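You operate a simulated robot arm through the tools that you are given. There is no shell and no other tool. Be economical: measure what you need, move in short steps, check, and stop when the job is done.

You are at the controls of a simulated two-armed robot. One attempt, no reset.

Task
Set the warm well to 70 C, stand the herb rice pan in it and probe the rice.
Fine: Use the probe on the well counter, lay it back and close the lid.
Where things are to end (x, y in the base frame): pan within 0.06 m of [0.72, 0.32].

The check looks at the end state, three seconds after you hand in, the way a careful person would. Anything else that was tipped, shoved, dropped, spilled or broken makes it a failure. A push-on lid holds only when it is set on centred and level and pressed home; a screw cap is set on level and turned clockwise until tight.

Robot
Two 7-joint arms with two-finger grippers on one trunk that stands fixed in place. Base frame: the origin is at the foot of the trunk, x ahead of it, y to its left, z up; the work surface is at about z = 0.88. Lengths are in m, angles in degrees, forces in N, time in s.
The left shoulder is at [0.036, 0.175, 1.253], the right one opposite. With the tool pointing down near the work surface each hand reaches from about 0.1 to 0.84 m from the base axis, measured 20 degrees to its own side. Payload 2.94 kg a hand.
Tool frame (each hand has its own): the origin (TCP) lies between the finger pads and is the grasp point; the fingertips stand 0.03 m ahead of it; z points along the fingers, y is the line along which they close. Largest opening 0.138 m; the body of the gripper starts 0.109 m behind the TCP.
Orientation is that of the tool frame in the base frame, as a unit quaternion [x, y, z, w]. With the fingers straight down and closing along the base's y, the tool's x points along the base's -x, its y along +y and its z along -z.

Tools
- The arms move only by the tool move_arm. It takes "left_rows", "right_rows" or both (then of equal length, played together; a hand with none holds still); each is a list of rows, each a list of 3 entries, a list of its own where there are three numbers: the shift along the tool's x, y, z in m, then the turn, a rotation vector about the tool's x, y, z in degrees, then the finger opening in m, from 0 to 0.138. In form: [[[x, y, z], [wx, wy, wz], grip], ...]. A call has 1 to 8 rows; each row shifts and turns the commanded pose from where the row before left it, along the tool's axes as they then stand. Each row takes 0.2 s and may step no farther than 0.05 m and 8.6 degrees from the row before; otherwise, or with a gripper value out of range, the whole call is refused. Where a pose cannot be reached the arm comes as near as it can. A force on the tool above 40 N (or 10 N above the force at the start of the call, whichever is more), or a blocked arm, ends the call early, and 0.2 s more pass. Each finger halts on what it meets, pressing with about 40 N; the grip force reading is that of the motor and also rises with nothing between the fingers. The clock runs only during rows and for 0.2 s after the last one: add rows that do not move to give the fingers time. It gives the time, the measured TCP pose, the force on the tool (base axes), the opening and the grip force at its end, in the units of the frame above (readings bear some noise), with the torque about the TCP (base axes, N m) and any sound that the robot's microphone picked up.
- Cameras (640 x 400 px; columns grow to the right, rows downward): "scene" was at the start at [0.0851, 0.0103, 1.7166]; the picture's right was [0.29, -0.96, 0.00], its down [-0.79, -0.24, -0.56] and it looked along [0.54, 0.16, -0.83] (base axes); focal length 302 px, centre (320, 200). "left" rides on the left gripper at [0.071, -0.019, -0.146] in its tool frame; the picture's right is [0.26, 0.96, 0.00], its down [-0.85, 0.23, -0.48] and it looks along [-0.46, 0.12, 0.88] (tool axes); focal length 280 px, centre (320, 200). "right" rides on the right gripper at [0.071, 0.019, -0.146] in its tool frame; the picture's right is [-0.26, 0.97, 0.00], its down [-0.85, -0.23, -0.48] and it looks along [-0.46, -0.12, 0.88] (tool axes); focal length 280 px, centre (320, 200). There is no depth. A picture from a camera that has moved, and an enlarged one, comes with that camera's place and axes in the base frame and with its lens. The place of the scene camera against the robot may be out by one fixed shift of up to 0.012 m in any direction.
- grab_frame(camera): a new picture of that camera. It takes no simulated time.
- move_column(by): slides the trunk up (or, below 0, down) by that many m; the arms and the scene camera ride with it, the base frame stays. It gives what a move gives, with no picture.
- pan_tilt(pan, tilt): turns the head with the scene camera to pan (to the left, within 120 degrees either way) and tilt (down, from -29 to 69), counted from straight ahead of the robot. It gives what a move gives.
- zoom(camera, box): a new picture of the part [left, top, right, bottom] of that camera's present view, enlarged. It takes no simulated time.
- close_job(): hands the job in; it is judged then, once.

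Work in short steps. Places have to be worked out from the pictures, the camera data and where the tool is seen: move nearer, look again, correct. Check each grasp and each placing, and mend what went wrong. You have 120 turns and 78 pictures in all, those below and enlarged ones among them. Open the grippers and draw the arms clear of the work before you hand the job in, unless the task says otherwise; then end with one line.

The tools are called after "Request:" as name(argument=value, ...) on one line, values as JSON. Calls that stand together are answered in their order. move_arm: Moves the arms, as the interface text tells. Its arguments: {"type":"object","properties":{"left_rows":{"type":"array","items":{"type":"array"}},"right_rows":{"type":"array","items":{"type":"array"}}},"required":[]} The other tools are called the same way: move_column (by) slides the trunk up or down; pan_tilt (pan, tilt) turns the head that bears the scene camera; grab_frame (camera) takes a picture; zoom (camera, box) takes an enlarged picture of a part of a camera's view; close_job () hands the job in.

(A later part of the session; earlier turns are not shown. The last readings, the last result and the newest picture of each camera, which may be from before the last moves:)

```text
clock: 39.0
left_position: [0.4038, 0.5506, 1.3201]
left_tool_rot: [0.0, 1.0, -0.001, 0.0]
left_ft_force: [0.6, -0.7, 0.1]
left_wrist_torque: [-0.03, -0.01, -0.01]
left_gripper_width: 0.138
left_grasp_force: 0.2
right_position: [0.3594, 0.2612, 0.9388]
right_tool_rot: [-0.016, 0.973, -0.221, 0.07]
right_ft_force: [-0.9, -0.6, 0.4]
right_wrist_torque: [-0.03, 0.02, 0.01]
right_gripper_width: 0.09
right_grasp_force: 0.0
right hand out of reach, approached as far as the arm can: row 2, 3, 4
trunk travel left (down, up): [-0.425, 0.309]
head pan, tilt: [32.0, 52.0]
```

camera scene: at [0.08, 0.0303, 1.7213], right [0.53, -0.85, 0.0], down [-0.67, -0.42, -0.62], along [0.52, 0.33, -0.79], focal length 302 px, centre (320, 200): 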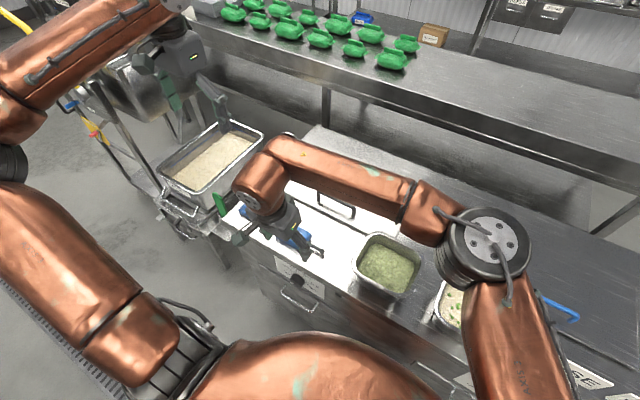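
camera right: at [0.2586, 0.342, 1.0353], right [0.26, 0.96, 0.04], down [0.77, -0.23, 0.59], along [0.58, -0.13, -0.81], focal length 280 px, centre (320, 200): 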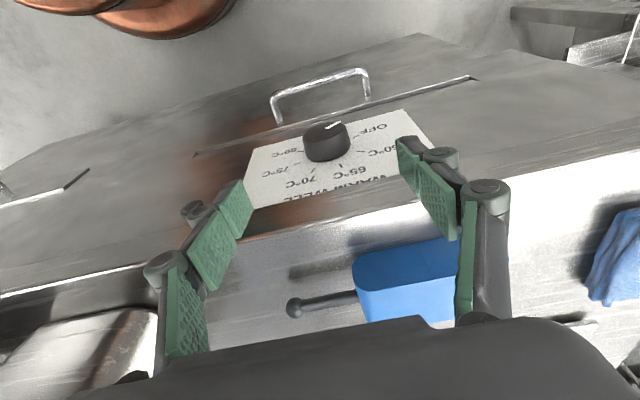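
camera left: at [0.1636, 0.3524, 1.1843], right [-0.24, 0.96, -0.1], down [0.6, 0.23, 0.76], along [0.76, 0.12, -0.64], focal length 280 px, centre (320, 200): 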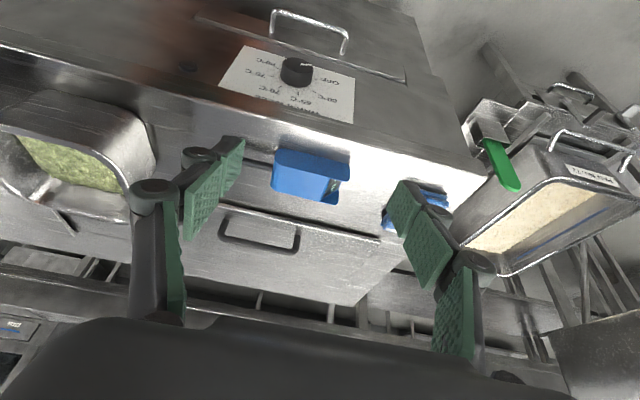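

Backward roll is limited, so I will use strokes from 0° to about +60°. I roll back to zero, recentre, and check forward reach.

Request:
move_arm(right_rows=[[[0, 0, 0], [-8.4, 0, 1.25], 0.09], [[0, 0, 0], [-8.4, 0, 1.25], 0.09], [[0, 0, 0], [-8.4, 0, 1.25], 0.09], [[0.006, 0.031, 0.018], [0, 0, 0], 0.09], [[0.006, 0.031, 0.018], [0, 0, 0], 0.09], [[0, 0, 0], [-8.4, 0, 1.25], 0.09], [[0, 0, 0], [-8.4, 0, 1.25], 0.09]])

Request:
move_arm(right_rows=[[[0, 0, 0], [-8.4, 0, 1.25], 0.09], [[0, 0, 0], [-8.4, 0, 1.25], 0.09], [[0, 0, 0], [-8.4, 0, 1.25], 0.09], [[0, 0, 0], [-8.4, 0, 1.25], 0.09], [[0, 0, 0], [-8.4, 0, 1.25], 0.09], [[0, 0, 0], [-8.4, 0, 1.25], 0.09]])

```text
clock: 40.6
left_position: [0.4031, 0.5484, 1.3203]
left_tool_rot: [0.0, 1.0, -0.001, 0.0]
left_ft_force: [-0.3, -0.1, -0.2]
left_wrist_torque: [-0.03, -0.02, 0.0]
left_gripper_width: 0.138
left_grasp_force: 0.0
right_position: [0.351, 0.3249, 0.9012]
right_tool_rot: [0.011, 0.986, 0.149, 0.07]
right_ft_force: [0.2, -0.4, 0.0]
right_wrist_torque: [0.0, -0.01, -0.03]
right_gripper_width: 0.0899
right_grasp_force: 0.1
trunk travel left (down, up): [-0.425, 0.309]
head pan, tilt: [32.0, 52.0]
```

```text
clock: 42.0
left_position: [0.4035, 0.548, 1.3208]
left_tool_rot: [0.0, 1.0, -0.001, 0.0]
left_ft_force: [0.3, -0.5, 0.0]
left_wrist_torque: [0.04, -0.01, -0.02]
left_gripper_width: 0.1379
left_grasp_force: 0.0
right_position: [0.3518, 0.3229, 0.9029]
right_tool_rot: [0.044, 0.826, 0.559, 0.061]
right_ft_force: [-0.3, 0.1, 0.5]
right_wrist_torque: [-0.04, 0.02, 0.01]
right_gripper_width: 0.0901
right_grasp_force: 0.1
trunk travel left (down, up): [-0.425, 0.309]
head pan, tilt: [32.0, 52.0]
```

Forward roll to +68° is reachable. I roll back to zero and then descend to the knob axis height in front of it.

Request:
move_arm(right_rows=[[[0, 0, 0], [8.4, 0, -1.25], 0.09], [[0, 0, 0], [8.4, 0, -1.25], 0.09], [[0, 0, 0], [8.4, 0, -1.25], 0.09], [[0, 0, 0], [8.4, 0, -1.25], 0.09], [[0, 0, 0], [8.4, 0, -1.25], 0.09], [[0, 0, 0], [8.4, 0, -1.25], 0.09], [[0, 0, 0], [8.4, 0, -1.25], 0.09], [[0, 0, 0], [8.4, 0, -1.25], 0.09]])

Request:
move_arm(right_rows=[[[0.0064, 0, 0.0452], [0, 0, 0], 0.09], [[0.0064, 0, 0.0452], [0, 0, 0], 0.09], [[0.0064, 0, 0.0452], [0, 0, 0], 0.09], [[0, 0, 0], [0, 0, 0], 0.09]])

Request:
grab_frame(camera="right")

```text
clock: 43.8
left_position: [0.4023, 0.5513, 1.3185]
left_tool_rot: [-0.001, 1.0, -0.001, -0.001]
left_ft_force: [0.0, -0.2, 0.1]
left_wrist_torque: [-0.07, -0.02, 0.01]
left_gripper_width: 0.1382
left_grasp_force: 0.0
right_position: [0.3519, 0.3251, 0.9013]
right_tool_rot: [0.0, 0.997, -0.001, 0.072]
right_ft_force: [-1.1, -0.2, -0.9]
right_wrist_torque: [-0.03, -0.01, 0.01]
right_gripper_width: 0.0901
right_grasp_force: 0.1
trunk travel left (down, up): [-0.425, 0.309]
head pan, tilt: [32.0, 52.0]
```

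```text
clock: 44.8
left_position: [0.4048, 0.5509, 1.3184]
left_tool_rot: [0.0, 1.0, -0.001, -0.001]
left_ft_force: [0.3, 0.3, -0.4]
left_wrist_torque: [0.03, 0.01, 0.02]
left_gripper_width: 0.1382
left_grasp_force: 0.1
right_position: [0.3498, 0.3242, 0.7605]
right_tool_rot: [-0.001, 0.997, 0.0, 0.073]
right_ft_force: [0.0, -0.1, 0.6]
right_wrist_torque: [-0.01, 0.02, -0.02]
right_gripper_width: 0.09
right_grasp_force: 0.0
trunk travel left (down, up): [-0.425, 0.309]
head pan, tilt: [32.0, 52.0]
```

```text
48 pictures are left
camera right: at [0.2597, 0.3428, 0.8952], right [0.26, 0.96, 0.04], down [0.77, -0.23, 0.59], along [0.58, -0.12, -0.81], focal length 280 px, centre (320, 200)
```

right: 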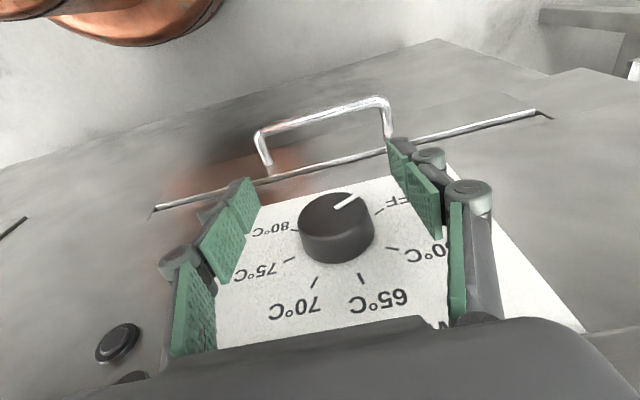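

The knob is centred between the fingers, axis near y 0.328, z 0.759. I move forward 2 cm and close on it.

Request:
move_arm(right_rows=[[[-0.0218, 0.003, 0.0031], [0, 0, 0], 0.09], [[0, 0, 0], [0, 0, 0], 0.03], [[0, 0, 0], [0, 0, 0], 0.03], [[0, 0, 0], [0, 0, 0], 0.03], [[0, 0, 0], [0, 0, 0], 0.03], [[0, 0, 0], [0, 0, 0], 0.03]])

```text
clock: 46.2
left_position: [0.4044, 0.5493, 1.3206]
left_tool_rot: [0.0, 1.0, 0.001, 0.0]
left_ft_force: [0.4, 0.1, -1.2]
left_wrist_torque: [0.0, 0.02, 0.0]
left_gripper_width: 0.1383
left_grasp_force: 0.0
right_position: [0.3729, 0.3259, 0.7622]
right_tool_rot: [0.001, 0.997, 0.0, 0.071]
right_ft_force: [-2.6, -7.5, -2.5]
right_wrist_torque: [-0.1, 0.39, -0.2]
right_gripper_width: 0.0469
right_grasp_force: 44.6
trunk travel left (down, up): [-0.425, 0.309]
head pan, tilt: [32.0, 52.0]
```

Gripped at 0.047 m with a small side force. I turn clockwise four steps and check.

Request:
move_arm(right_rows=[[[0, 0, 0], [-8.4, 0, 1.25], 0.03], [[0, 0, 0], [-8.4, 0, 1.25], 0.03], [[0, 0, 0], [-8.4, 0, 1.25], 0.03], [[0, 0, 0], [-8.4, 0, 1.25], 0.03]])

Request:
zoom(camera="right", box=[160, 80, 520, 320])

```text
clock: 46.9
left_position: [0.4041, 0.5493, 1.3205]
left_tool_rot: [0.001, 1.0, 0.0, 0.001]
left_ft_force: [0.4, -0.9, 0.2]
left_wrist_torque: [-0.01, 0.02, 0.01]
left_gripper_width: 0.1379
left_grasp_force: 0.0
right_position: [0.3719, 0.3196, 0.7642]
right_tool_rot: [0.008, 0.987, 0.145, 0.071]
right_ft_force: [-5.5, -13.5, 13.8]
right_wrist_torque: [-0.13, -0.08, 0.03]
right_gripper_width: 0.0469
right_grasp_force: 44.7
trunk travel left (down, up): [-0.425, 0.309]
head pan, tilt: [32.0, 52.0]
stopped in row 3 (right hand): the force on the tool passed its limit at 61 N (the readings are from after the stop); the commanded pose is now the measured one
```

```text
1.67 times, centred on (340, 200) of right
camera zoom: at [0.2803, 0.2997, 0.8979], right [0.26, 0.91, 0.31], down [0.77, -0.39, 0.5], along [0.58, 0.11, -0.81], focal length 467 px, centre (287, 200)
```

zoom: 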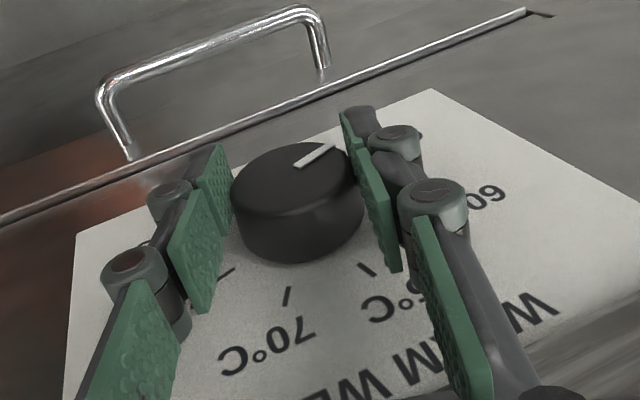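

The knob turned with the hand about 17°, but side forces built up, so the hand isn't quite on the axis or touches the panel. I release, recentre by a few mm, back off 4 mm and regrip.

Request:
move_arm(right_rows=[[[0, 0, 0], [0, 0, 0], 0.07], [[0, 0, 0], [0, 0, 0], 0.07], [[0.0046, 0.0048, 0.004], [0, 0, 0], 0.07], [[0, 0, 0], [0, 0, 0], 0.07], [[0, 0, 0], [0, 0, 0], 0.035], [[0, 0, 0], [0, 0, 0], 0.035], [[0, 0, 0], [0, 0, 0], 0.035], [[0, 0, 0], [0, 0, 0], 0.035]])

Request:
zoom(camera="right", box=[160, 80, 520, 320])

```text
clock: 47.8
left_position: [0.4019, 0.55, 1.3192]
left_tool_rot: [-0.001, 1.0, -0.001, 0.001]
left_ft_force: [0.7, 1.5, -0.3]
left_wrist_torque: [-0.02, 0.11, -0.03]
left_gripper_width: 0.1382
left_grasp_force: 0.0
right_position: [0.3722, 0.3277, 0.7637]
right_tool_rot: [0.01, 0.986, 0.147, 0.076]
right_ft_force: [-0.9, -11.0, 19.3]
right_wrist_torque: [0.17, -0.78, -0.38]
right_gripper_width: 0.0702
right_grasp_force: 0.2
trunk travel left (down, up): [-0.425, 0.309]
head pan, tilt: [32.0, 52.0]
stopped in row 4 (right hand): the force on the tool passed its limit at 45 N (the readings are from after the stop); the commanded pose is now the measured one
```

```text
1.67 times, centred on (340, 200) of right
camera zoom: at [0.2793, 0.3055, 0.8968], right [0.26, 0.91, 0.32], down [0.77, -0.39, 0.51], along [0.59, 0.11, -0.8], focal length 467 px, centre (287, 200)
```

zoom: 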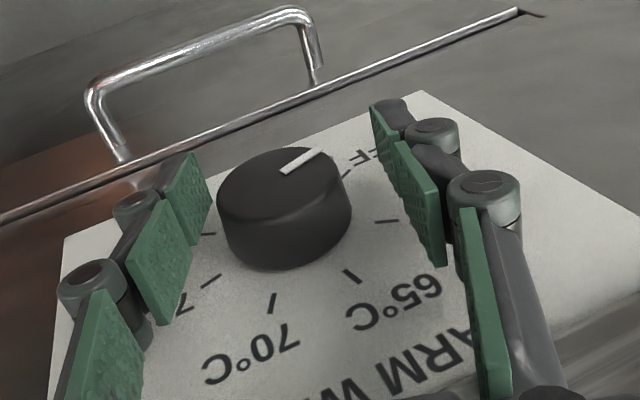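

Force persists with the fingers open, so something else is touching, maybe the forearm. I look at the scene.

Request:
grab_frame(camera="scene")

```text
45 pictures are left
camera scene: at [0.0786, 0.0289, 1.7214], right [0.53, -0.85, 0.0], down [-0.67, -0.42, -0.62], along [0.52, 0.33, -0.79], focal length 302 px, centre (320, 200)
```

scene: 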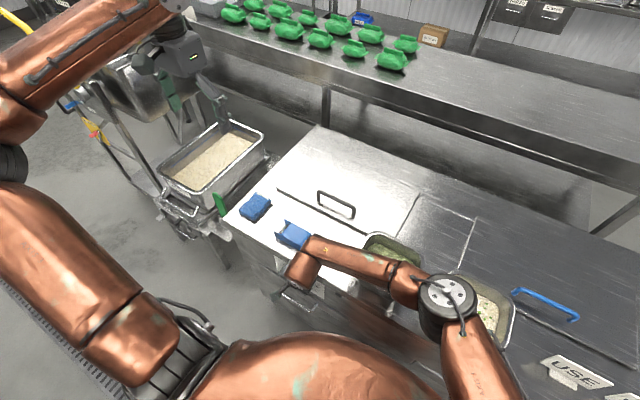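

The contact solves to about (0.405, 0.27, 0.88): the hand's housing is resting on the counter's front edge. I back out, unroll, and pitch the hand more (to about 25°) so the housing clears the edge.

Request:
move_arm(right_rows=[[[0.03, 0, -0.0042], [0, 0, 0], 0.08], [[0.01, 0, -0.0014], [0, 0, 0], 0.08], [[0, 0, 0], [8.4, 0, -1.25], 0.08], [[0, 0, 0], [8.4, 0, -1.25], 0.08], [[0, 0, 0], [0, -8.4, 0], 0.08], [[0, 0, 0], [0, -8.4, 0], 0.08], [[0, 0, 0], [0, 0, 0], 0.08]])

Request:
grab_frame(camera="right")

```text
clock: 49.4
left_position: [0.4052, 0.5486, 1.3191]
left_tool_rot: [0.0, 1.0, 0.0, 0.0]
left_ft_force: [-0.1, -0.3, -0.1]
left_wrist_torque: [0.01, 0.03, 0.0]
left_gripper_width: 0.138
left_grasp_force: 0.1
right_position: [0.3545, 0.3088, 0.761]
right_tool_rot: [0.004, 0.974, -0.004, 0.226]
right_ft_force: [1.0, -0.5, -1.0]
right_wrist_torque: [-0.01, -0.01, 0.0]
right_gripper_width: 0.0802
right_grasp_force: 0.0
right hand out of reach, approached as far as the arm can: row 5
trunk travel left (down, up): [-0.425, 0.309]
head pan, tilt: [32.0, 52.0]
```

```text
44 pictures are left
camera right: at [0.2265, 0.3305, 0.8605], right [0.24, 0.96, 0.11], down [0.55, -0.23, 0.8], along [0.8, -0.14, -0.59], focal length 280 px, centre (320, 200)
```

right: 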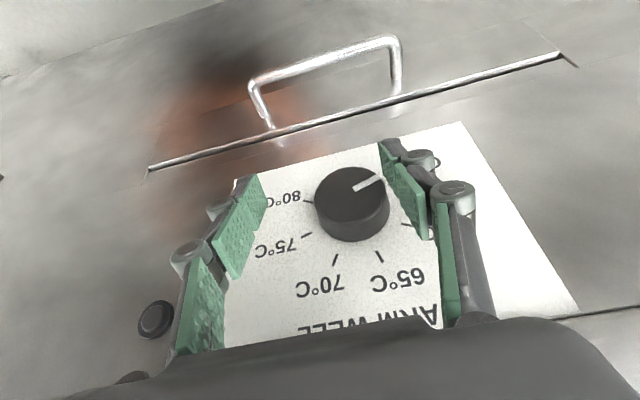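

The pitch is now 26° with the hand free, and the knob is just inside the fingers. I recentre on it, roll in slightly and close near the fingertips.

Request:
move_arm(right_rows=[[[-0.0053, 0.015, -0.0108], [0, 0, 0], 0.08], [[0, 0, 0], [-5.4, 0, 2.6], 0.08], [[0, 0, 0], [-5.4, 0, 2.6], 0.08], [[-0.0099, 0, 0.0048], [0, 0, 0], 0.08], [[0, 0, 0], [0, 0, 0], 0.08]])

Request:
zoom(camera="right", box=[160, 80, 520, 320])

```text
clock: 50.6
left_position: [0.404, 0.5498, 1.3192]
left_tool_rot: [0.0, 1.0, 0.0, 0.0]
left_ft_force: [0.1, -0.1, -0.2]
left_wrist_torque: [-0.02, -0.02, 0.02]
left_gripper_width: 0.1379
left_grasp_force: 0.2
right_position: [0.3565, 0.3149, 0.7672]
right_tool_rot: [0.023, 0.97, 0.101, 0.219]
right_ft_force: [-0.1, 0.0, -0.5]
right_wrist_torque: [0.01, 0.01, 0.02]
right_gripper_width: 0.0799
right_grasp_force: 0.1
right hand out of reach, approached as far as the arm can: row 1
trunk travel left (down, up): [-0.425, 0.309]
head pan, tilt: [32.0, 52.0]
```

```text
1.67 times, centred on (340, 200) of right
camera zoom: at [0.2295, 0.3132, 0.87], right [0.24, 0.92, 0.31], down [0.56, -0.39, 0.73], along [0.79, 0.0, -0.61], focal length 467 px, centre (287, 200)
```

zoom: 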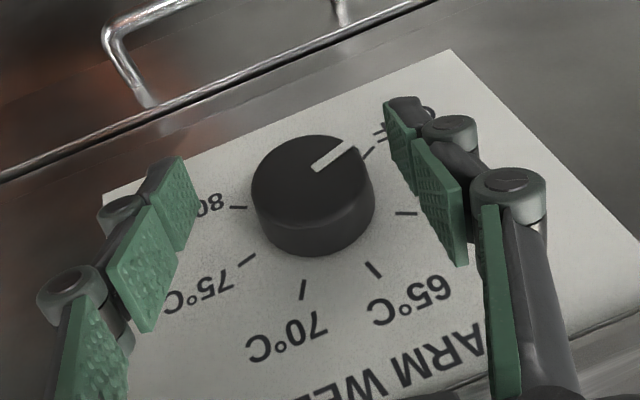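

The pointer is back at OFF, so the first turn didn't hold. I shift the last 9 mm onto the knob and close.

Request:
move_arm(right_rows=[[[-0.0086, 0.0094, 0.0029], [0, 0, 0], 0.08], [[0, 0, 0], [0, 0, 0], 0.035], [[0, 0, 0], [0, 0, 0], 0.035], [[0, 0, 0], [0, 0, 0], 0.035], [[0, 0, 0], [0, 0, 0], 0.035]])

Request:
zoom(camera="right", box=[160, 80, 520, 320])

```text
clock: 51.8
left_position: [0.4044, 0.5492, 1.3198]
left_tool_rot: [0.0, 1.0, -0.001, 0.0]
left_ft_force: [-0.7, 0.5, -0.5]
left_wrist_torque: [0.0, 0.01, -0.02]
left_gripper_width: 0.1379
left_grasp_force: 0.1
right_position: [0.3653, 0.3214, 0.7686]
right_tool_rot: [0.025, 0.97, 0.099, 0.219]
right_ft_force: [-6.2, -18.4, -6.2]
right_wrist_torque: [-0.43, 0.3, -0.46]
right_gripper_width: 0.048
right_grasp_force: 45.1
trunk travel left (down, up): [-0.425, 0.309]
head pan, tilt: [32.0, 52.0]
```

```text
1.67 times, centred on (340, 200) of right
camera zoom: at [0.2396, 0.3194, 0.8719], right [0.24, 0.92, 0.31], down [0.56, -0.39, 0.73], along [0.79, 0.0, -0.61], focal length 467 px, centre (287, 200)
```

zoom: 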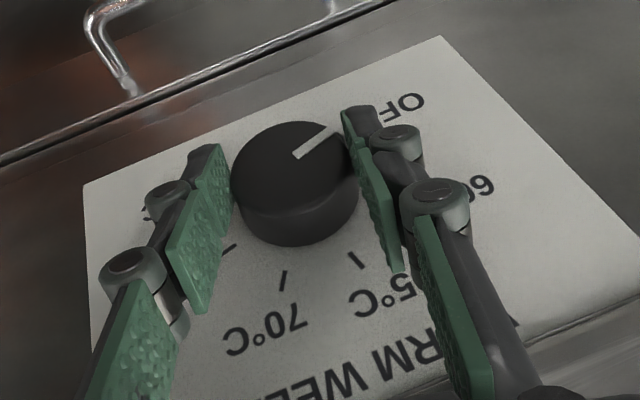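

Gripped again, with the commanded pose about 2 mm off to the left. I relieve that and turn clockwise about the knob axis.

Request:
move_arm(right_rows=[[[0, -0.0025, 0], [0, 0, 0], 0.03], [[0, -0.002, 0], [-7.6, 0, 3.55], 0.03], [[0, -0.002, 0], [-7.6, 0, 3.55], 0.03], [[0, -0.002, 0], [-7.6, 0, 3.55], 0.03], [[0, -0.002, 0], [-7.6, 0, 3.55], 0.03]])

Request:
zoom(camera="right", box=[160, 80, 520, 320])

```text
clock: 53.0
left_position: [0.4009, 0.5563, 1.319]
left_tool_rot: [-0.001, 1.0, -0.002, 0.0]
left_ft_force: [-1.1, 0.5, -0.8]
left_wrist_torque: [-0.06, -0.14, -0.03]
left_gripper_width: 0.1379
left_grasp_force: 0.1
right_position: [0.3447, 0.3302, 0.7701]
right_tool_rot: [0.073, 0.906, 0.368, 0.197]
right_ft_force: [0.6, -2.0, -1.3]
right_wrist_torque: [0.2, 0.01, 0.09]
right_gripper_width: 0.0303
right_grasp_force: 0.5
right hand out of reach, approached as far as the arm can: row 5
trunk travel left (down, up): [-0.425, 0.309]
head pan, tilt: [32.0, 52.0]
```

```text
1.67 times, centred on (340, 200) of right
camera zoom: at [0.2212, 0.2705, 0.8573], right [0.23, 0.62, 0.75], down [0.58, -0.7, 0.41], along [0.78, 0.35, -0.52], focal length 467 px, centre (287, 200)
```

zoom: 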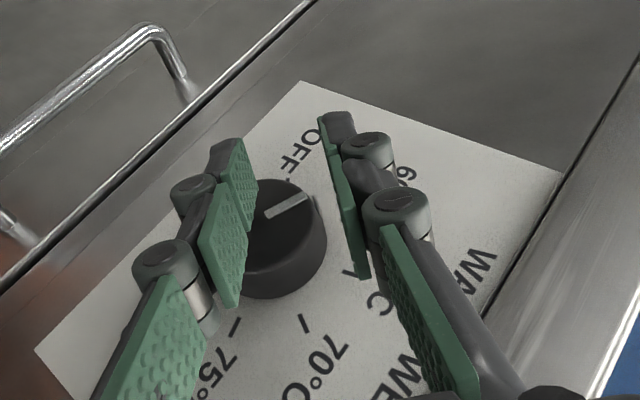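

The last step overreached and slipped off, but the pointer did move from OFF toward 60 and stayed there. I continue with shorter strokes: open and roll back.

Request:
move_arm(right_rows=[[[0.004, 0, -0.002], [0, 0, 0], 0.08], [[0, 0, 0], [0, 0, 0], 0.08], [[0, 0, 0], [0, 0, 0], 0.08], [[0, 0, 0], [7.6, 0, -3.55], 0.08], [[0, 0, 0], [7.6, 0, -3.55], 0.08], [[0, 0, 0], [7.6, 0, -3.55], 0.08], [[0, 0, 0], [7.6, 0, -3.55], 0.08], [[0, 0, 0], [0, 0, 0], 0.08]])

```text
clock: 54.8
left_position: [0.4041, 0.5502, 1.3197]
left_tool_rot: [0.0, 1.0, 0.0, 0.0]
left_ft_force: [0.8, -0.1, 1.4]
left_wrist_torque: [-0.02, 0.03, -0.01]
left_gripper_width: 0.1378
left_grasp_force: 0.0
right_position: [0.3488, 0.3249, 0.768]
right_tool_rot: [0.022, 0.97, 0.101, 0.219]
right_ft_force: [0.0, -0.4, -0.5]
right_wrist_torque: [0.0, -0.04, 0.03]
right_gripper_width: 0.08
right_grasp_force: 0.1
right hand out of reach, approached as far as the arm can: row 1
trunk travel left (down, up): [-0.425, 0.309]
head pan, tilt: [32.0, 52.0]
```

Back at the start roll. I step onto the knob, grip and turn three steps.

Request:
move_arm(right_rows=[[[-0.0166, -0.0029, 0.0043], [0, 0, 0], 0.08], [[0, 0, 0], [0, 0, 0], 0.03], [[0, 0, 0], [0, 0, 0], 0.03], [[0, 0, 0], [0, 0, 0], 0.03], [[0, -0.002, 0], [-7.6, 0, 3.55], 0.03], [[0, -0.002, 0], [-7.6, 0, 3.55], 0.03], [[0, -0.002, 0], [-7.6, 0, 3.55], 0.03]])

Request:
zoom(camera="right", box=[160, 80, 520, 320])

```text
clock: 56.4
left_position: [0.4035, 0.5488, 1.32]
left_tool_rot: [0.0, 1.0, -0.001, 0.0]
left_ft_force: [0.3, 0.1, -0.8]
left_wrist_torque: [-0.01, 0.02, 0.0]
left_gripper_width: 0.1378
left_grasp_force: 0.1
right_position: [0.3645, 0.3128, 0.7663]
right_tool_rot: [0.07, 0.925, 0.31, 0.208]
right_ft_force: [-2.9, -13.5, -3.3]
right_wrist_torque: [-0.24, 0.94, 0.39]
right_gripper_width: 0.0478
right_grasp_force: 44.8
trunk travel left (down, up): [-0.425, 0.309]
head pan, tilt: [32.0, 52.0]
```

```text
1.67 times, centred on (340, 200) of right
camera zoom: at [0.2381, 0.2664, 0.8592], right [0.24, 0.7, 0.67], down [0.56, -0.66, 0.49], along [0.79, 0.26, -0.55], focal length 467 px, centre (287, 200)
```

zoom: 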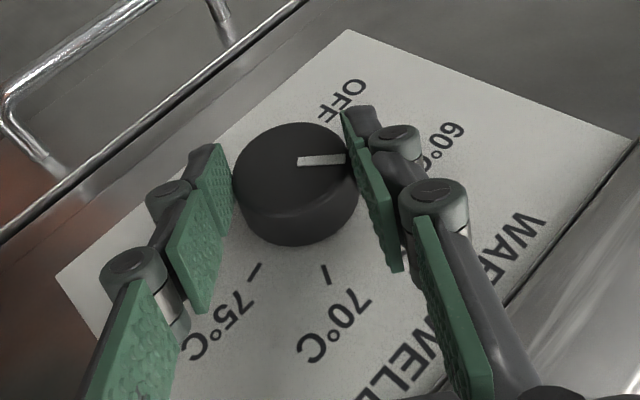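

The pointer is now about at 60. I repeat: release, back off, roll back.

Request:
move_arm(right_rows=[[[0, 0, 0], [0, 0, 0], 0.08], [[0, 0, 0], [0, 0, 0], 0.08], [[0.015, 0, -0.007], [0, 0, 0], 0.08], [[0, 0.002, 0], [7.6, 0, -3.55], 0.08], [[0, 0.002, 0], [7.6, 0, -3.55], 0.08], [[0, 0.002, 0], [7.6, 0, -3.55], 0.08], [[0, 0.001, 0], [3.8, 0, -1.8], 0.08], [[0, 0, 0], [0, 0, 0], 0.08]])

```text
clock: 58.2
left_position: [0.4044, 0.5503, 1.3182]
left_tool_rot: [0.0, 1.0, 0.001, 0.0]
left_ft_force: [0.1, 0.4, 0.5]
left_wrist_torque: [0.03, -0.02, -0.01]
left_gripper_width: 0.1379
left_grasp_force: 0.0
right_position: [0.3481, 0.32, 0.7712]
right_tool_rot: [0.015, 0.973, 0.065, 0.22]
right_ft_force: [-0.3, 0.3, 0.0]
right_wrist_torque: [-0.04, 0.02, 0.02]
right_gripper_width: 0.0802
right_grasp_force: 0.0
trunk travel left (down, up): [-0.425, 0.309]
head pan, tilt: [32.0, 52.0]
```

The roll start is reachable at 8°. I grip and turn four steps.

Request:
move_arm(right_rows=[[[-0.0153, 0.0012, 0.0087], [0, 0, 0], 0.08], [[0, 0, 0], [0, 0, 0], 0.03], [[0, 0, 0], [0, 0, 0], 0.03], [[0, 0, 0], [0, 0, 0], 0.03], [[0, -0.002, 0], [-7.6, 0, 3.55], 0.03], [[0, -0.002, 0], [-7.6, 0, 3.55], 0.03], [[0, -0.002, 0], [-7.6, 0, 3.55], 0.03], [[0, -0.002, 0], [-7.0, 0, 3.3], 0.03]])

Request:
move_arm(right_rows=[[[0, 0, 0], [0, 0, 0], 0.08], [[0, 0, 0], [0, 0, 0], 0.08], [[0.015, 0, -0.007], [0, 0, 0], 0.08], [[0, 0.002, 0], [7.6, 0, -3.55], 0.08], [[0, 0.002, 0], [7.6, 0, -3.55], 0.08], [[0, 0.002, 0], [7.6, 0, -3.55], 0.08], [[0, 0.002, 0], [7.0, 0, -3.3], 0.08], [[0, 0, 0], [0, 0, 0], 0.08]])

Request:
zoom(camera="right", box=[160, 80, 520, 320])

```text
clock: 60.0
left_position: [0.4039, 0.5477, 1.3202]
left_tool_rot: [0.001, 1.0, 0.001, 0.0]
left_ft_force: [0.1, 0.5, 0.0]
left_wrist_torque: [-0.01, -0.01, -0.04]
left_gripper_width: 0.1381
left_grasp_force: 0.0
right_position: [0.3656, 0.3138, 0.7651]
right_tool_rot: [0.078, 0.916, 0.337, 0.205]
right_ft_force: [-0.9, -24.1, -7.1]
right_wrist_torque: [-0.46, 0.68, 0.17]
right_gripper_width: 0.048
right_grasp_force: 45.1
trunk travel left (down, up): [-0.425, 0.309]
head pan, tilt: [32.0, 52.0]
```

```text
clock: 61.8
left_position: [0.4044, 0.5491, 1.3199]
left_tool_rot: [-0.001, 1.0, 0.0, 0.0]
left_ft_force: [-0.5, 0.2, -0.4]
left_wrist_torque: [0.03, 0.02, 0.0]
left_gripper_width: 0.1381
left_grasp_force: 0.0
right_position: [0.349, 0.323, 0.7699]
right_tool_rot: [0.014, 0.973, 0.064, 0.219]
right_ft_force: [-0.1, 0.0, -0.1]
right_wrist_torque: [0.01, 0.02, 0.03]
right_gripper_width: 0.08
right_grasp_force: 0.1
trunk travel left (down, up): [-0.425, 0.309]
head pan, tilt: [32.0, 52.0]
```

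```text
1.67 times, centred on (340, 200) of right
camera zoom: at [0.2225, 0.3276, 0.8737], right [0.24, 0.94, 0.24], down [0.56, -0.33, 0.76], along [0.79, -0.04, -0.61], focal length 467 px, centre (287, 200)
```

zoom: 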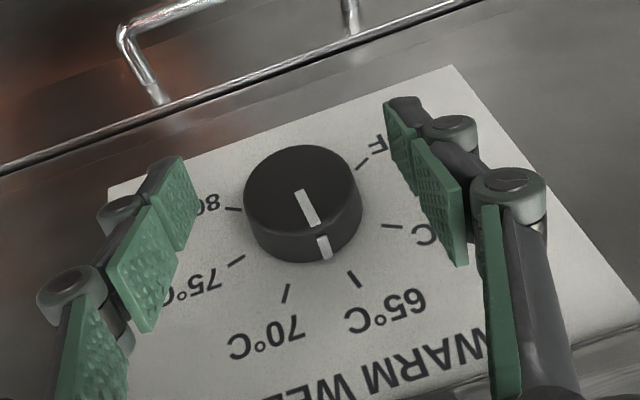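

The pointer is about a third of the way from 65 to 70. It needs roughly 30° more, so I grip and turn about 28°, then check.

Request:
move_arm(right_rows=[[[-0.0148, -0.0025, 0.0085], [0, 0, 0], 0.08], [[0, 0, 0], [0, 0, 0], 0.03], [[0, 0, 0], [0, 0, 0], 0.03], [[0, 0, 0], [0, 0, 0], 0.03], [[0, -0.002, 0], [-7.6, 0, 3.55], 0.03], [[0, -0.002, 0], [-7.6, 0, 3.55], 0.03], [[0, -0.002, 0], [-7.6, 0, 3.55], 0.03], [[0, -0.001, 0], [-2.7, 0, 1.3], 0.03]])

Request:
move_arm(right_rows=[[[0, 0, 0], [0, 0, 0], 0.08], [[0, 0, 0], [0, 0, 0], 0.08], [[0.015, 0, -0.007], [0, 0, 0], 0.08], [[0, 0.002, 0], [7.6, 0, -3.55], 0.08], [[0, 0.002, 0], [7.6, 0, -3.55], 0.08], [[0, 0.002, 0], [7.6, 0, -3.55], 0.08], [[0, 0.001, 0], [2.7, 0, -1.3], 0.08], [[0, 0, 0], [0, 0, 0], 0.08]])

Request:
zoom(camera="right", box=[160, 80, 520, 320])

```text
clock: 63.6
left_position: [0.4037, 0.5505, 1.3177]
left_tool_rot: [0.0, 1.0, 0.001, -0.001]
left_ft_force: [-0.1, -0.8, 0.2]
left_wrist_torque: [0.02, -0.04, 0.0]
left_gripper_width: 0.1381
left_grasp_force: 0.1
right_position: [0.3672, 0.3141, 0.7662]
right_tool_rot: [0.067, 0.928, 0.3, 0.209]
right_ft_force: [-0.3, 3.6, 0.0]
right_wrist_torque: [0.05, 0.1, 0.55]
right_gripper_width: 0.0483
right_grasp_force: 44.8
trunk travel left (down, up): [-0.425, 0.309]
head pan, tilt: [32.0, 52.0]
```

```text
clock: 65.4
left_position: [0.4031, 0.5497, 1.3192]
left_tool_rot: [0.0, 1.0, -0.001, 0.001]
left_ft_force: [0.0, -0.5, 0.4]
left_wrist_torque: [0.04, -0.04, 0.02]
left_gripper_width: 0.1381
left_grasp_force: 0.1
right_position: [0.3495, 0.3198, 0.7697]
right_tool_rot: [0.014, 0.973, 0.064, 0.22]
right_ft_force: [0.6, 0.2, 0.6]
right_wrist_torque: [-0.02, 0.02, -0.02]
right_gripper_width: 0.0801
right_grasp_force: 0.0
trunk travel left (down, up): [-0.425, 0.309]
head pan, tilt: [32.0, 52.0]
```

```text
1.67 times, centred on (340, 200) of right
camera zoom: at [0.2232, 0.3249, 0.8722], right [0.24, 0.94, 0.24], down [0.56, -0.33, 0.76], along [0.79, -0.04, -0.61], focal length 467 px, centre (287, 200)
```

zoom: 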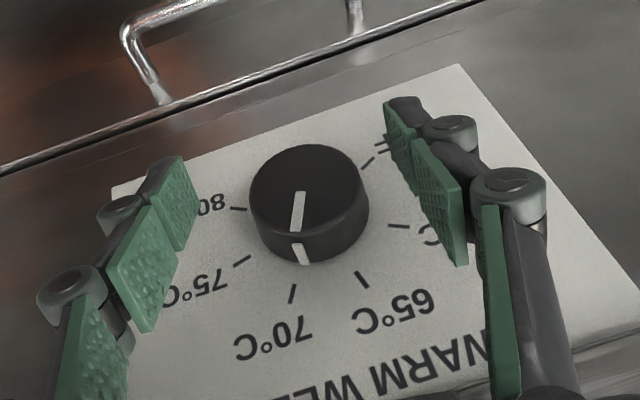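

The pointer stands about 6° short of 70. I grip once more and turn 7°.

Request:
move_arm(right_rows=[[[-0.015, -0.0005, 0.0085], [0, 0, 0], 0.08], [[0, 0, 0], [0, 0, 0], 0.03], [[0, 0, 0], [0, 0, 0], 0.03], [[0, 0, 0], [0, 0, 0], 0.03], [[0, -0.002, 0], [-7.0, 0, 3.3], 0.03], [[0, 0, 0], [0, 0, 0], 0.03]])

Request:
move_arm(right_rows=[[[0, 0, 0], [0, 0, 0], 0.08], [[0, 0, 0], [0, 0, 0], 0.08], [[0.015, 0, -0.007], [0, 0, 0], 0.08], [[0.01, 0.0, -0.005], [0, 0, 0], 0.08]])

Request:
zoom(camera="right", box=[160, 80, 520, 320])

```text
clock: 66.8
left_position: [0.403, 0.5516, 1.3183]
left_tool_rot: [-0.001, 1.0, -0.001, 0.0]
left_ft_force: [0.4, 0.6, -0.5]
left_wrist_torque: [-0.02, -0.02, -0.01]
left_gripper_width: 0.1381
left_grasp_force: 0.1
right_position: [0.3658, 0.3205, 0.7668]
right_tool_rot: [0.028, 0.966, 0.131, 0.219]
right_ft_force: [-3.0, 13.7, 8.7]
right_wrist_torque: [0.29, -0.2, 0.61]
right_gripper_width: 0.0483
right_grasp_force: 45.5
trunk travel left (down, up): [-0.425, 0.309]
head pan, tilt: [32.0, 52.0]
```

```text
clock: 67.8
left_position: [0.4036, 0.5501, 1.32]
left_tool_rot: [0.0, 1.0, 0.0, 0.0]
left_ft_force: [-0.1, -0.8, 0.0]
left_wrist_torque: [0.02, -0.01, 0.0]
left_gripper_width: 0.1382
left_grasp_force: 0.1
right_position: [0.3397, 0.3164, 0.7676]
right_tool_rot: [0.028, 0.967, 0.131, 0.218]
right_ft_force: [0.3, 0.3, 0.3]
right_wrist_torque: [-0.03, -0.02, -0.02]
right_gripper_width: 0.0799
right_grasp_force: 0.1
trunk travel left (down, up): [-0.425, 0.309]
head pan, tilt: [32.0, 52.0]
```

```text
1.67 times, centred on (340, 200) of right
camera zoom: at [0.2131, 0.3087, 0.8696], right [0.24, 0.9, 0.36], down [0.56, -0.43, 0.71], along [0.79, 0.04, -0.61], focal length 467 px, centre (287, 200)
```

zoom: 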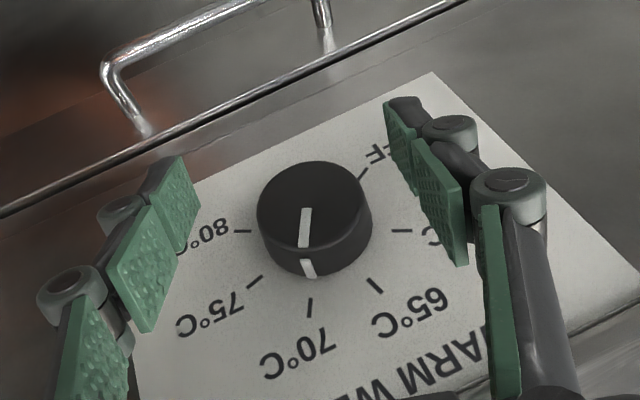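

The pointer sits right on the 70 °C tick. I raise the right hand straight up and level it.

Request:
move_arm(right_rows=[[[-0.0187, 0.0117, -0.039], [0, 0, 0], 0.08], [[-0.0187, 0.0117, -0.039], [0, 0, 0], 0.08], [[-0.0187, 0.0117, -0.039], [0, 0, 0], 0.08], [[-0.0187, 0.0117, -0.039], [0, 0, 0], 0.08], [[-0.0187, 0.0117, -0.039], [0, 0, 0], 0.08], [[-0.0187, 0.0117, -0.039], [0, 0, 0], 0.08], [[0, 0, 0], [7, 0, -3.3], 0.08], [[0, 0, 0], [7, 0, -3.3], 0.08]])

Request:
move_arm(right_rows=[[[0, -0.03, 0], [0, 8.4, 0], 0.1], [[0, -0.04, 0], [0, 8.4, 0], 0.1], [[0, -0.04, 0], [0, 8.4, 0], 0.138], [[0, -0.045, 0], [0, 0, 0], 0.138], [[0, -0.045, 0], [0, 0, 0], 0.138], [[0, -0.045, 0], [0, 0, 0], 0.138], [[0, -0.045, 0], [0, 0, 0], 0.138]])

Request:
grab_frame(camera="scene")

```text
clock: 69.6
left_position: [0.4032, 0.5513, 1.3191]
left_tool_rot: [0.0, 1.0, -0.001, 0.0]
left_ft_force: [-0.7, 0.9, -0.6]
left_wrist_torque: [0.01, -0.02, 0.05]
left_gripper_width: 0.1379
left_grasp_force: 0.0
right_position: [0.3399, 0.3171, 1.0361]
right_tool_rot: [-0.002, 0.975, -0.003, 0.221]
right_ft_force: [0.1, -0.6, 0.0]
right_wrist_torque: [-0.02, 0.0, -0.02]
right_gripper_width: 0.08
right_grasp_force: 0.1
trunk travel left (down, up): [-0.425, 0.309]
head pan, tilt: [32.0, 52.0]
```

```text
clock: 71.2
left_position: [0.4033, 0.547, 1.3206]
left_tool_rot: [0.0, 1.0, 0.001, -0.001]
left_ft_force: [-0.5, -1.0, 0.4]
left_wrist_torque: [0.07, -0.01, 0.0]
left_gripper_width: 0.1379
left_grasp_force: 0.0
right_position: [0.3367, 0.0275, 1.0393]
right_tool_rot: [0.0, 1.0, 0.0, 0.003]
right_ft_force: [-0.3, -0.8, 0.2]
right_wrist_torque: [0.02, 0.02, 0.0]
right_gripper_width: 0.1381
right_grasp_force: 0.1
trunk travel left (down, up): [-0.425, 0.309]
head pan, tilt: [32.0, 52.0]
```

```text
36 pictures are left
camera scene: at [0.0803, 0.026, 1.7214], right [0.53, -0.85, 0.0], down [-0.67, -0.42, -0.62], along [0.52, 0.33, -0.79], focal length 302 px, centre (320, 200)
```

scene: 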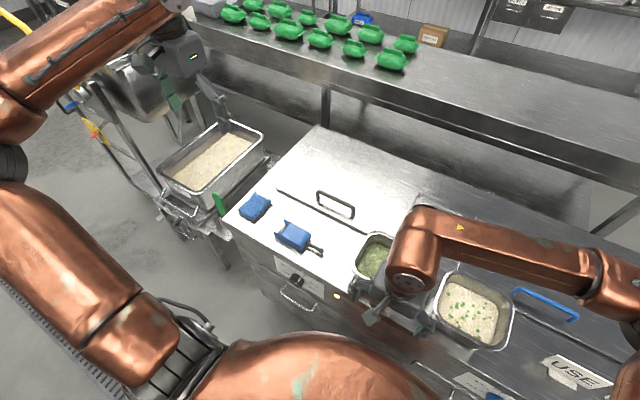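

The warm well's lamp is lit. I move the right hand away to the right, and the left hand over the lid handle for a look.

Request:
move_arm(right_rows=[[[-0.005, -0.045, -0.015], [0, 0, 0], 0.138], [[-0.005, -0.045, -0.015], [0, 0, 0], 0.138], [[-0.005, -0.045, -0.015], [0, 0, 0], 0.138], [[-0.005, -0.045, -0.015], [0, 0, 0], 0.138], [[-0.005, -0.045, -0.015], [0, 0, 0], 0.138], [[-0.005, -0.045, -0.015], [0, 0, 0], 0.138], [[-0.005, -0.045, -0.015], [0, 0, 0], 0.138]], left_rows=[[[-0.025, -0.03, 0.022], [0, 0, 0], 0.138], [[-0.025, -0.03, 0.022], [0, 0, 0], 0.138], [[-0.025, -0.03, 0.022], [0, 0, 0], 0.138], [[-0.025, -0.03, 0.022], [0, 0, 0], 0.138], [[-0.025, -0.03, 0.022], [0, 0, 0], 0.138], [[-0.025, -0.03, 0.022], [0, 0, 0], 0.138], [[-0.025, -0.03, 0.022], [0, 0, 0], 0.138]])

Request:
grab_frame(camera="left")

```text
clock: 72.8
left_position: [0.5809, 0.3366, 1.1658]
left_tool_rot: [-0.001, 1.0, 0.0, -0.001]
left_ft_force: [-0.1, -0.3, -0.2]
left_wrist_torque: [0.06, 0.01, 0.02]
left_gripper_width: 0.1379
left_grasp_force: 0.1
right_position: [0.3749, -0.2904, 1.1413]
right_tool_rot: [-0.001, 1.0, -0.002, 0.001]
right_ft_force: [0.6, -0.1, 0.0]
right_wrist_torque: [-0.02, 0.01, 0.0]
right_gripper_width: 0.1381
right_grasp_force: 0.0
trunk travel left (down, up): [-0.425, 0.309]
head pan, tilt: [32.0, 52.0]
```

```text
35 pictures are left
camera left: at [0.5098, 0.3178, 1.3117], right [-0.26, 0.96, 0.0], down [0.85, 0.23, 0.48], along [0.46, 0.13, -0.88], focal length 280 px, centre (320, 200)
```

left: 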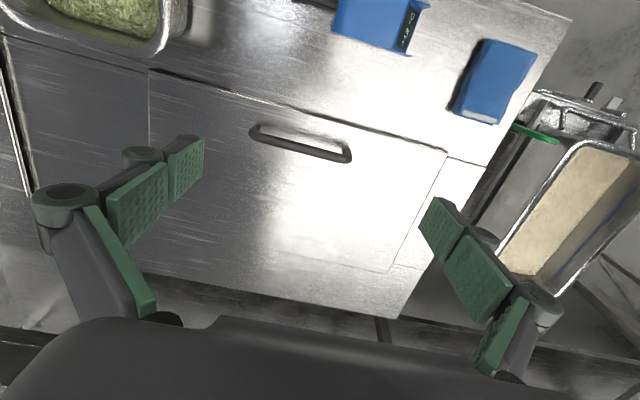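

The handle bar runs along y from about 0.26 to 0.395 at x≈0.635, and the lid spans x 0.59–0.85. I turn the left hand 90° so its fingers close along x.

Request:
move_arm(left_rows=[[[0, 0, 0], [0, 0, 8.5], 0.138], [[0, 0, 0], [0, 0, 8.5], 0.138], [[0, 0, 0], [0, 0, 8.5], 0.138], [[0, 0, 0], [0, 0, 8.5], 0.138], [[0, 0, 0], [0, 0, 8.5], 0.12], [[0, 0, 0], [0, 0, 8.5], 0.1], [[0, 0, 0], [0, 0, 8.5], 0.08], [[0, 0, 0], [0, 0, 8.5], 0.08]])

Request:
move_arm(left_rows=[[[0, 0, 0], [0, 0, 8.5], 0.08], [[0, 0, 0], [0, 0, 8.5], 0.08], [[0, 0, 0], [0, 0, 5], 0.08]])

Request:
grab_frame(camera="left")

```text
clock: 74.6
left_position: [0.5782, 0.3392, 1.1653]
left_tool_rot: [0.561, 0.828, -0.001, -0.001]
left_ft_force: [-0.3, -0.2, -0.1]
left_wrist_torque: [-0.02, 0.02, -0.01]
left_gripper_width: 0.0799
left_grasp_force: 0.0
right_position: [0.3746, -0.2889, 1.1406]
right_tool_rot: [0.0, 1.0, -0.001, 0.003]
right_ft_force: [-0.4, -0.4, -0.2]
right_wrist_torque: [0.01, 0.03, 0.03]
right_gripper_width: 0.138
right_grasp_force: 0.1
trunk travel left (down, up): [-0.425, 0.309]
head pan, tilt: [32.0, 52.0]
```

```text
clock: 75.4
left_position: [0.5783, 0.3384, 1.165]
left_tool_rot: [0.707, 0.707, 0.0, 0.0]
left_ft_force: [0.2, 0.4, -0.2]
left_wrist_torque: [-0.02, -0.02, 0.0]
left_gripper_width: 0.0804
left_grasp_force: 0.0
right_position: [0.3744, -0.2887, 1.1406]
right_tool_rot: [0.001, 1.0, -0.001, 0.003]
right_ft_force: [0.3, -0.6, -0.5]
right_wrist_torque: [-0.03, -0.01, 0.01]
right_gripper_width: 0.1376
right_grasp_force: 0.1
trunk travel left (down, up): [-0.425, 0.309]
head pan, tilt: [32.0, 52.0]
```

```text
34 pictures are left
camera left: at [0.5598, 0.4099, 1.3118], right [0.97, 0.26, 0.0], down [0.23, -0.85, 0.48], along [0.12, -0.46, -0.88], focal length 280 px, centre (320, 200)
```

left: 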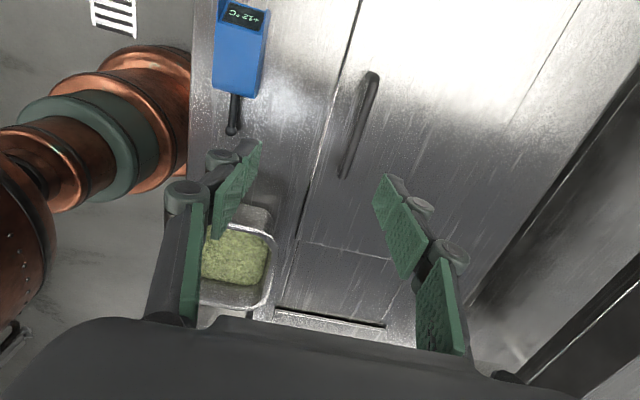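

The fingers now close along x. I move over the handle's middle and descend, stopping with the tips just above the lid.

Request:
move_arm(left_rows=[[[-0.006, 0.028, 0.03], [0, 0, 0], 0.07], [[-0.006, 0.028, 0.03], [0, 0, 0], 0.07], [[0, 0, 0.04], [0, 0, 0], 0.07], [[0, 0, 0.04], [0, 0, 0], 0.07], [[0, 0, 0.04], [0, 0, 0], 0.07], [[0, 0, 0.03], [0, 0, 0], 0.07]])

Request:
grab_frame(camera="left")

```text
clock: 76.8
left_position: [0.5552, 0.3587, 0.9798]
left_tool_rot: [0.707, 0.707, 0.0, 0.002]
left_ft_force: [0.4, -1.4, 0.1]
left_wrist_torque: [-0.02, -0.01, -0.03]
left_gripper_width: 0.0701
left_grasp_force: 0.1
left hand out of reach, approached as far as the arm can: row 1, 2, 3, 4, 5, 6
right_position: [0.3744, -0.289, 1.1404]
right_tool_rot: [0.001, 1.0, 0.0, 0.003]
right_ft_force: [0.3, 0.1, 0.4]
right_wrist_torque: [0.0, -0.04, 0.03]
right_gripper_width: 0.1383
right_grasp_force: 0.1
trunk travel left (down, up): [-0.425, 0.309]
head pan, tilt: [32.0, 52.0]
```

```text
33 pictures are left
camera left: at [0.5353, 0.4308, 1.1273], right [0.96, 0.26, 0.0], down [0.23, -0.85, 0.48], along [0.13, -0.46, -0.88], focal length 280 px, centre (320, 200)
```

left: 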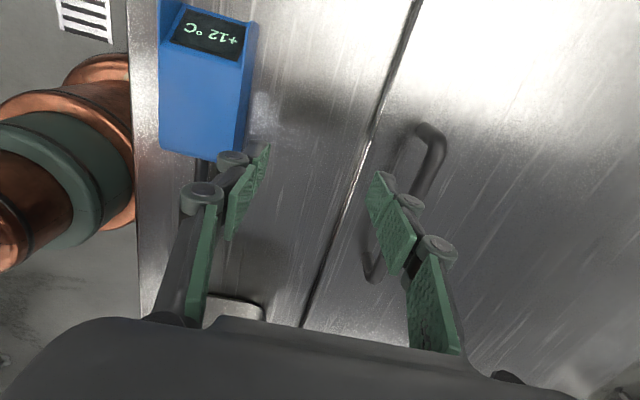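

That turn direction limits the reach. I raise a little and turn the hand the other way, to −90°.

Request:
move_arm(left_rows=[[[0, 0, -0.045], [0, 0, -5], 0.07], [[0, 0, -0.045], [0, 0, -8.5], 0.07], [[0, 0, -0.045], [0, 0, -8.5], 0.07], [[0, 0, 0], [0, 0, -8.5], 0.07], [[0, 0, 0], [0, 0, -8.5], 0.07], [[0, 0, 0], [0, 0, -8.5], 0.07], [[0, 0, 0], [0, 0, -8.5], 0.07], [[0, 0, 0], [0, 0, -8.5], 0.07]])

Request:
move_arm(left_rows=[[[0, 0, 0], [0, 0, -8.5], 0.07], [[0, 0, 0], [0, 0, -8.5], 0.07], [[0, 0, 0], [0, 0, -8.5], 0.07], [[0, 0, 0], [0, 0, -8.5], 0.07], [[0, 0, 0], [0, 0, -8.5], 0.07], [[0, 0, 0], [0, 0, -8.5], 0.07], [[0, 0, 0], [0, 0, -8.5], 0.07], [[0, 0, 0], [0, 0, -8.5], 0.07]])

Request:
move_arm(left_rows=[[[0, 0, 0], [0, 0, -8.5], 0.07], [[0, 0, 0], [0, 0, -8.5], 0.07], [[0, 0, 0], [0, 0, -8.5], 0.07], [[0, 0, 0], [0, 0, -8.5], 0.07], [[0, 0, 0], [0, 0, -8.5], 0.07], [[0, 0, 0], [0, 0, -5], 0.07], [[0.015, -0.03, 0], [0, 0, 0], 0.07], [[0.015, -0.03, 0], [0, 0, 0], 0.07]])

```text
clock: 78.6
left_position: [0.5542, 0.3597, 1.117]
left_tool_rot: [0.219, 0.976, 0.0, 0.0]
left_ft_force: [0.9, -0.4, 1.0]
left_wrist_torque: [0.0, 0.0, 0.0]
left_gripper_width: 0.0702
left_grasp_force: 0.0
right_position: [0.3736, -0.2894, 1.1403]
right_tool_rot: [0.001, 1.0, -0.001, 0.003]
right_ft_force: [0.4, 0.7, -1.4]
right_wrist_torque: [-0.05, 0.01, -0.01]
right_gripper_width: 0.1378
right_grasp_force: 0.1
trunk travel left (down, up): [-0.425, 0.309]
head pan, tilt: [32.0, 52.0]
```

```text
clock: 80.4
left_position: [0.5548, 0.3595, 1.1166]
left_tool_rot: [-0.364, 0.931, 0.0, 0.0]
left_ft_force: [-0.2, -0.2, 0.1]
left_wrist_torque: [-0.02, -0.02, -0.02]
left_gripper_width: 0.0699
left_grasp_force: 0.0
right_position: [0.3743, -0.2894, 1.1409]
right_tool_rot: [0.0, 1.0, -0.001, 0.003]
right_ft_force: [0.1, 0.4, 0.5]
right_wrist_torque: [0.0, -0.01, 0.01]
right_gripper_width: 0.1379
right_grasp_force: 0.1
trunk travel left (down, up): [-0.425, 0.309]
head pan, tilt: [32.0, 52.0]
```

```text
clock: 82.2
left_position: [0.5951, 0.3407, 1.117]
left_tool_rot: [0.708, -0.706, 0.0, 0.0]
left_ft_force: [0.3, -0.2, -0.2]
left_wrist_torque: [-0.03, -0.05, -0.03]
left_gripper_width: 0.07
left_grasp_force: 0.1
left hand out of reach, approached as far as the arm can: row 8
right_position: [0.3732, -0.2892, 1.1419]
right_tool_rot: [0.0, 1.0, -0.001, 0.003]
right_ft_force: [-0.4, -0.2, 1.0]
right_wrist_torque: [-0.02, -0.01, -0.03]
right_gripper_width: 0.1379
right_grasp_force: 0.0
trunk travel left (down, up): [-0.425, 0.309]
head pan, tilt: [32.0, 52.0]
```

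This stops at x≈0.595. I ease the yaw back toward 65° while pushing forward, to see how far a partly turned grip gets.

Request:
move_arm(left_rows=[[[0, 0, 0], [0, 0, 8.5], 0.07], [[0, -0.02, 0], [0, 0, 0], 0.07], [[0, -0.02, 0.03], [0, 0, 8.5], 0.07], [[0, -0.01, 0.03], [0, 0, 8.5], 0.07]])

Request:
grab_frame(camera="scene")

```text
clock: 83.2
left_position: [0.5906, 0.3528, 1.067]
left_tool_rot: [-0.532, 0.846, -0.001, 0.0]
left_ft_force: [0.8, -0.7, 0.1]
left_wrist_torque: [0.02, -0.03, 0.03]
left_gripper_width: 0.0699
left_grasp_force: 0.1
left hand out of reach, approached as far as the arm can: row 2, 3, 4
right_position: [0.3749, -0.2902, 1.1412]
right_tool_rot: [0.0, 1.0, -0.001, 0.003]
right_ft_force: [0.4, 0.2, -0.7]
right_wrist_torque: [0.0, 0.0, -0.03]
right_gripper_width: 0.1378
right_grasp_force: 0.2
trunk travel left (down, up): [-0.425, 0.309]
head pan, tilt: [32.0, 52.0]
```

```text
32 pictures are left
camera scene: at [0.0803, 0.0283, 1.7213], right [0.53, -0.85, 0.0], down [-0.67, -0.42, -0.62], along [0.52, 0.33, -0.79], focal length 302 px, centre (320, 200)
```

scene: 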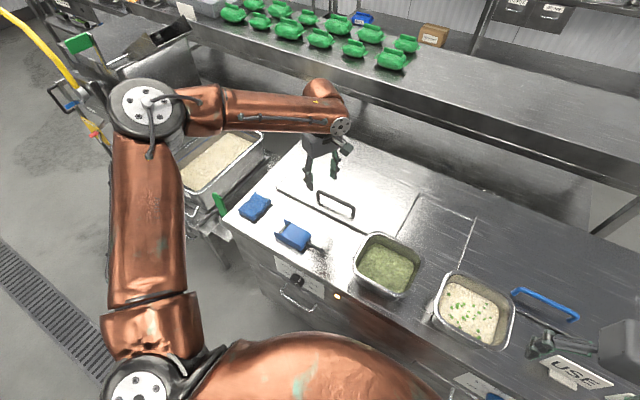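

The arm stops at the same x whatever the yaw, because the wrist must sit above the hand. Pitching the tool forward brings the wrist back, so I restore the 90° yaw and pitch 32°.

Request:
move_arm(left_rows=[[[0, 0, 0], [0, 0, -8.5], 0.07], [[0, 0, 0], [0, 0, -8.5], 0.07], [[0, 0, 0], [0, 0, -8.5], 0.06], [[0, 0, 0], [8, 0, 0], 0.06], [[0, 0, 0], [8, 0, 0], 0.06], [[0, 0, 0], [8, 0, 0], 0.06], [[0, 0, 0], [8, 0, 0], 0.06]])

Request:
move_arm(left_rows=[[[0.006, 0, 0.03], [0, 0, 0], 0.06], [[0.006, 0, 0.03], [0, 0, 0], 0.06], [[0, 0, 0.03], [0, 0, 0], 0.06]])

Request:
grab_frame(camera="left")

```text
clock: 84.8
left_position: [0.5895, 0.3526, 1.0694]
left_tool_rot: [0.68, -0.679, 0.196, -0.194]
left_ft_force: [0.5, 0.2, -0.6]
left_wrist_torque: [0.0, 0.0, -0.01]
left_gripper_width: 0.0597
left_grasp_force: 0.0
right_position: [0.3733, -0.2883, 1.1413]
right_tool_rot: [0.0, 1.0, -0.001, 0.003]
right_ft_force: [-0.3, -0.2, 0.5]
right_wrist_torque: [-0.04, 0.0, -0.02]
right_gripper_width: 0.138
right_grasp_force: 0.0
trunk travel left (down, up): [-0.425, 0.309]
head pan, tilt: [32.0, 52.0]
```

```text
clock: 85.6
left_position: [0.6395, 0.3416, 0.9962]
left_tool_rot: [-0.68, 0.681, -0.192, 0.192]
left_ft_force: [-0.6, 0.2, -0.7]
left_wrist_torque: [-0.01, 0.01, 0.0]
left_gripper_width: 0.0601
left_grasp_force: 0.1
right_position: [0.3745, -0.2888, 1.1416]
right_tool_rot: [0.0, 1.0, -0.001, 0.003]
right_ft_force: [0.1, -0.6, -0.1]
right_wrist_torque: [0.03, 0.0, -0.03]
right_gripper_width: 0.1382
right_grasp_force: 0.1
trunk travel left (down, up): [-0.425, 0.309]
head pan, tilt: [32.0, 52.0]
```

```text
31 pictures are left
camera left: at [0.581, 0.2717, 1.1318], right [-0.82, -0.26, -0.5], down [-0.44, 0.85, 0.28], along [0.36, 0.46, -0.81], focal length 280 px, centre (320, 200)
```

left: 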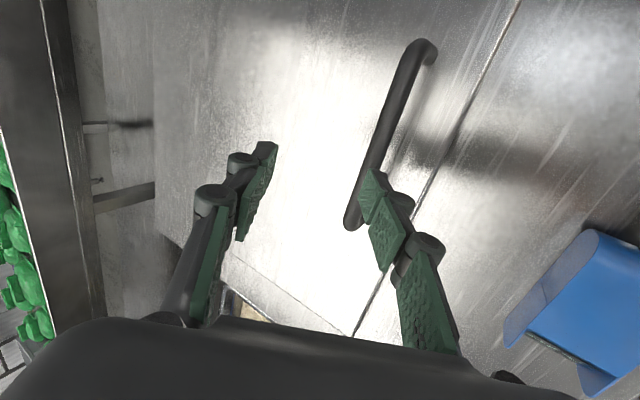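

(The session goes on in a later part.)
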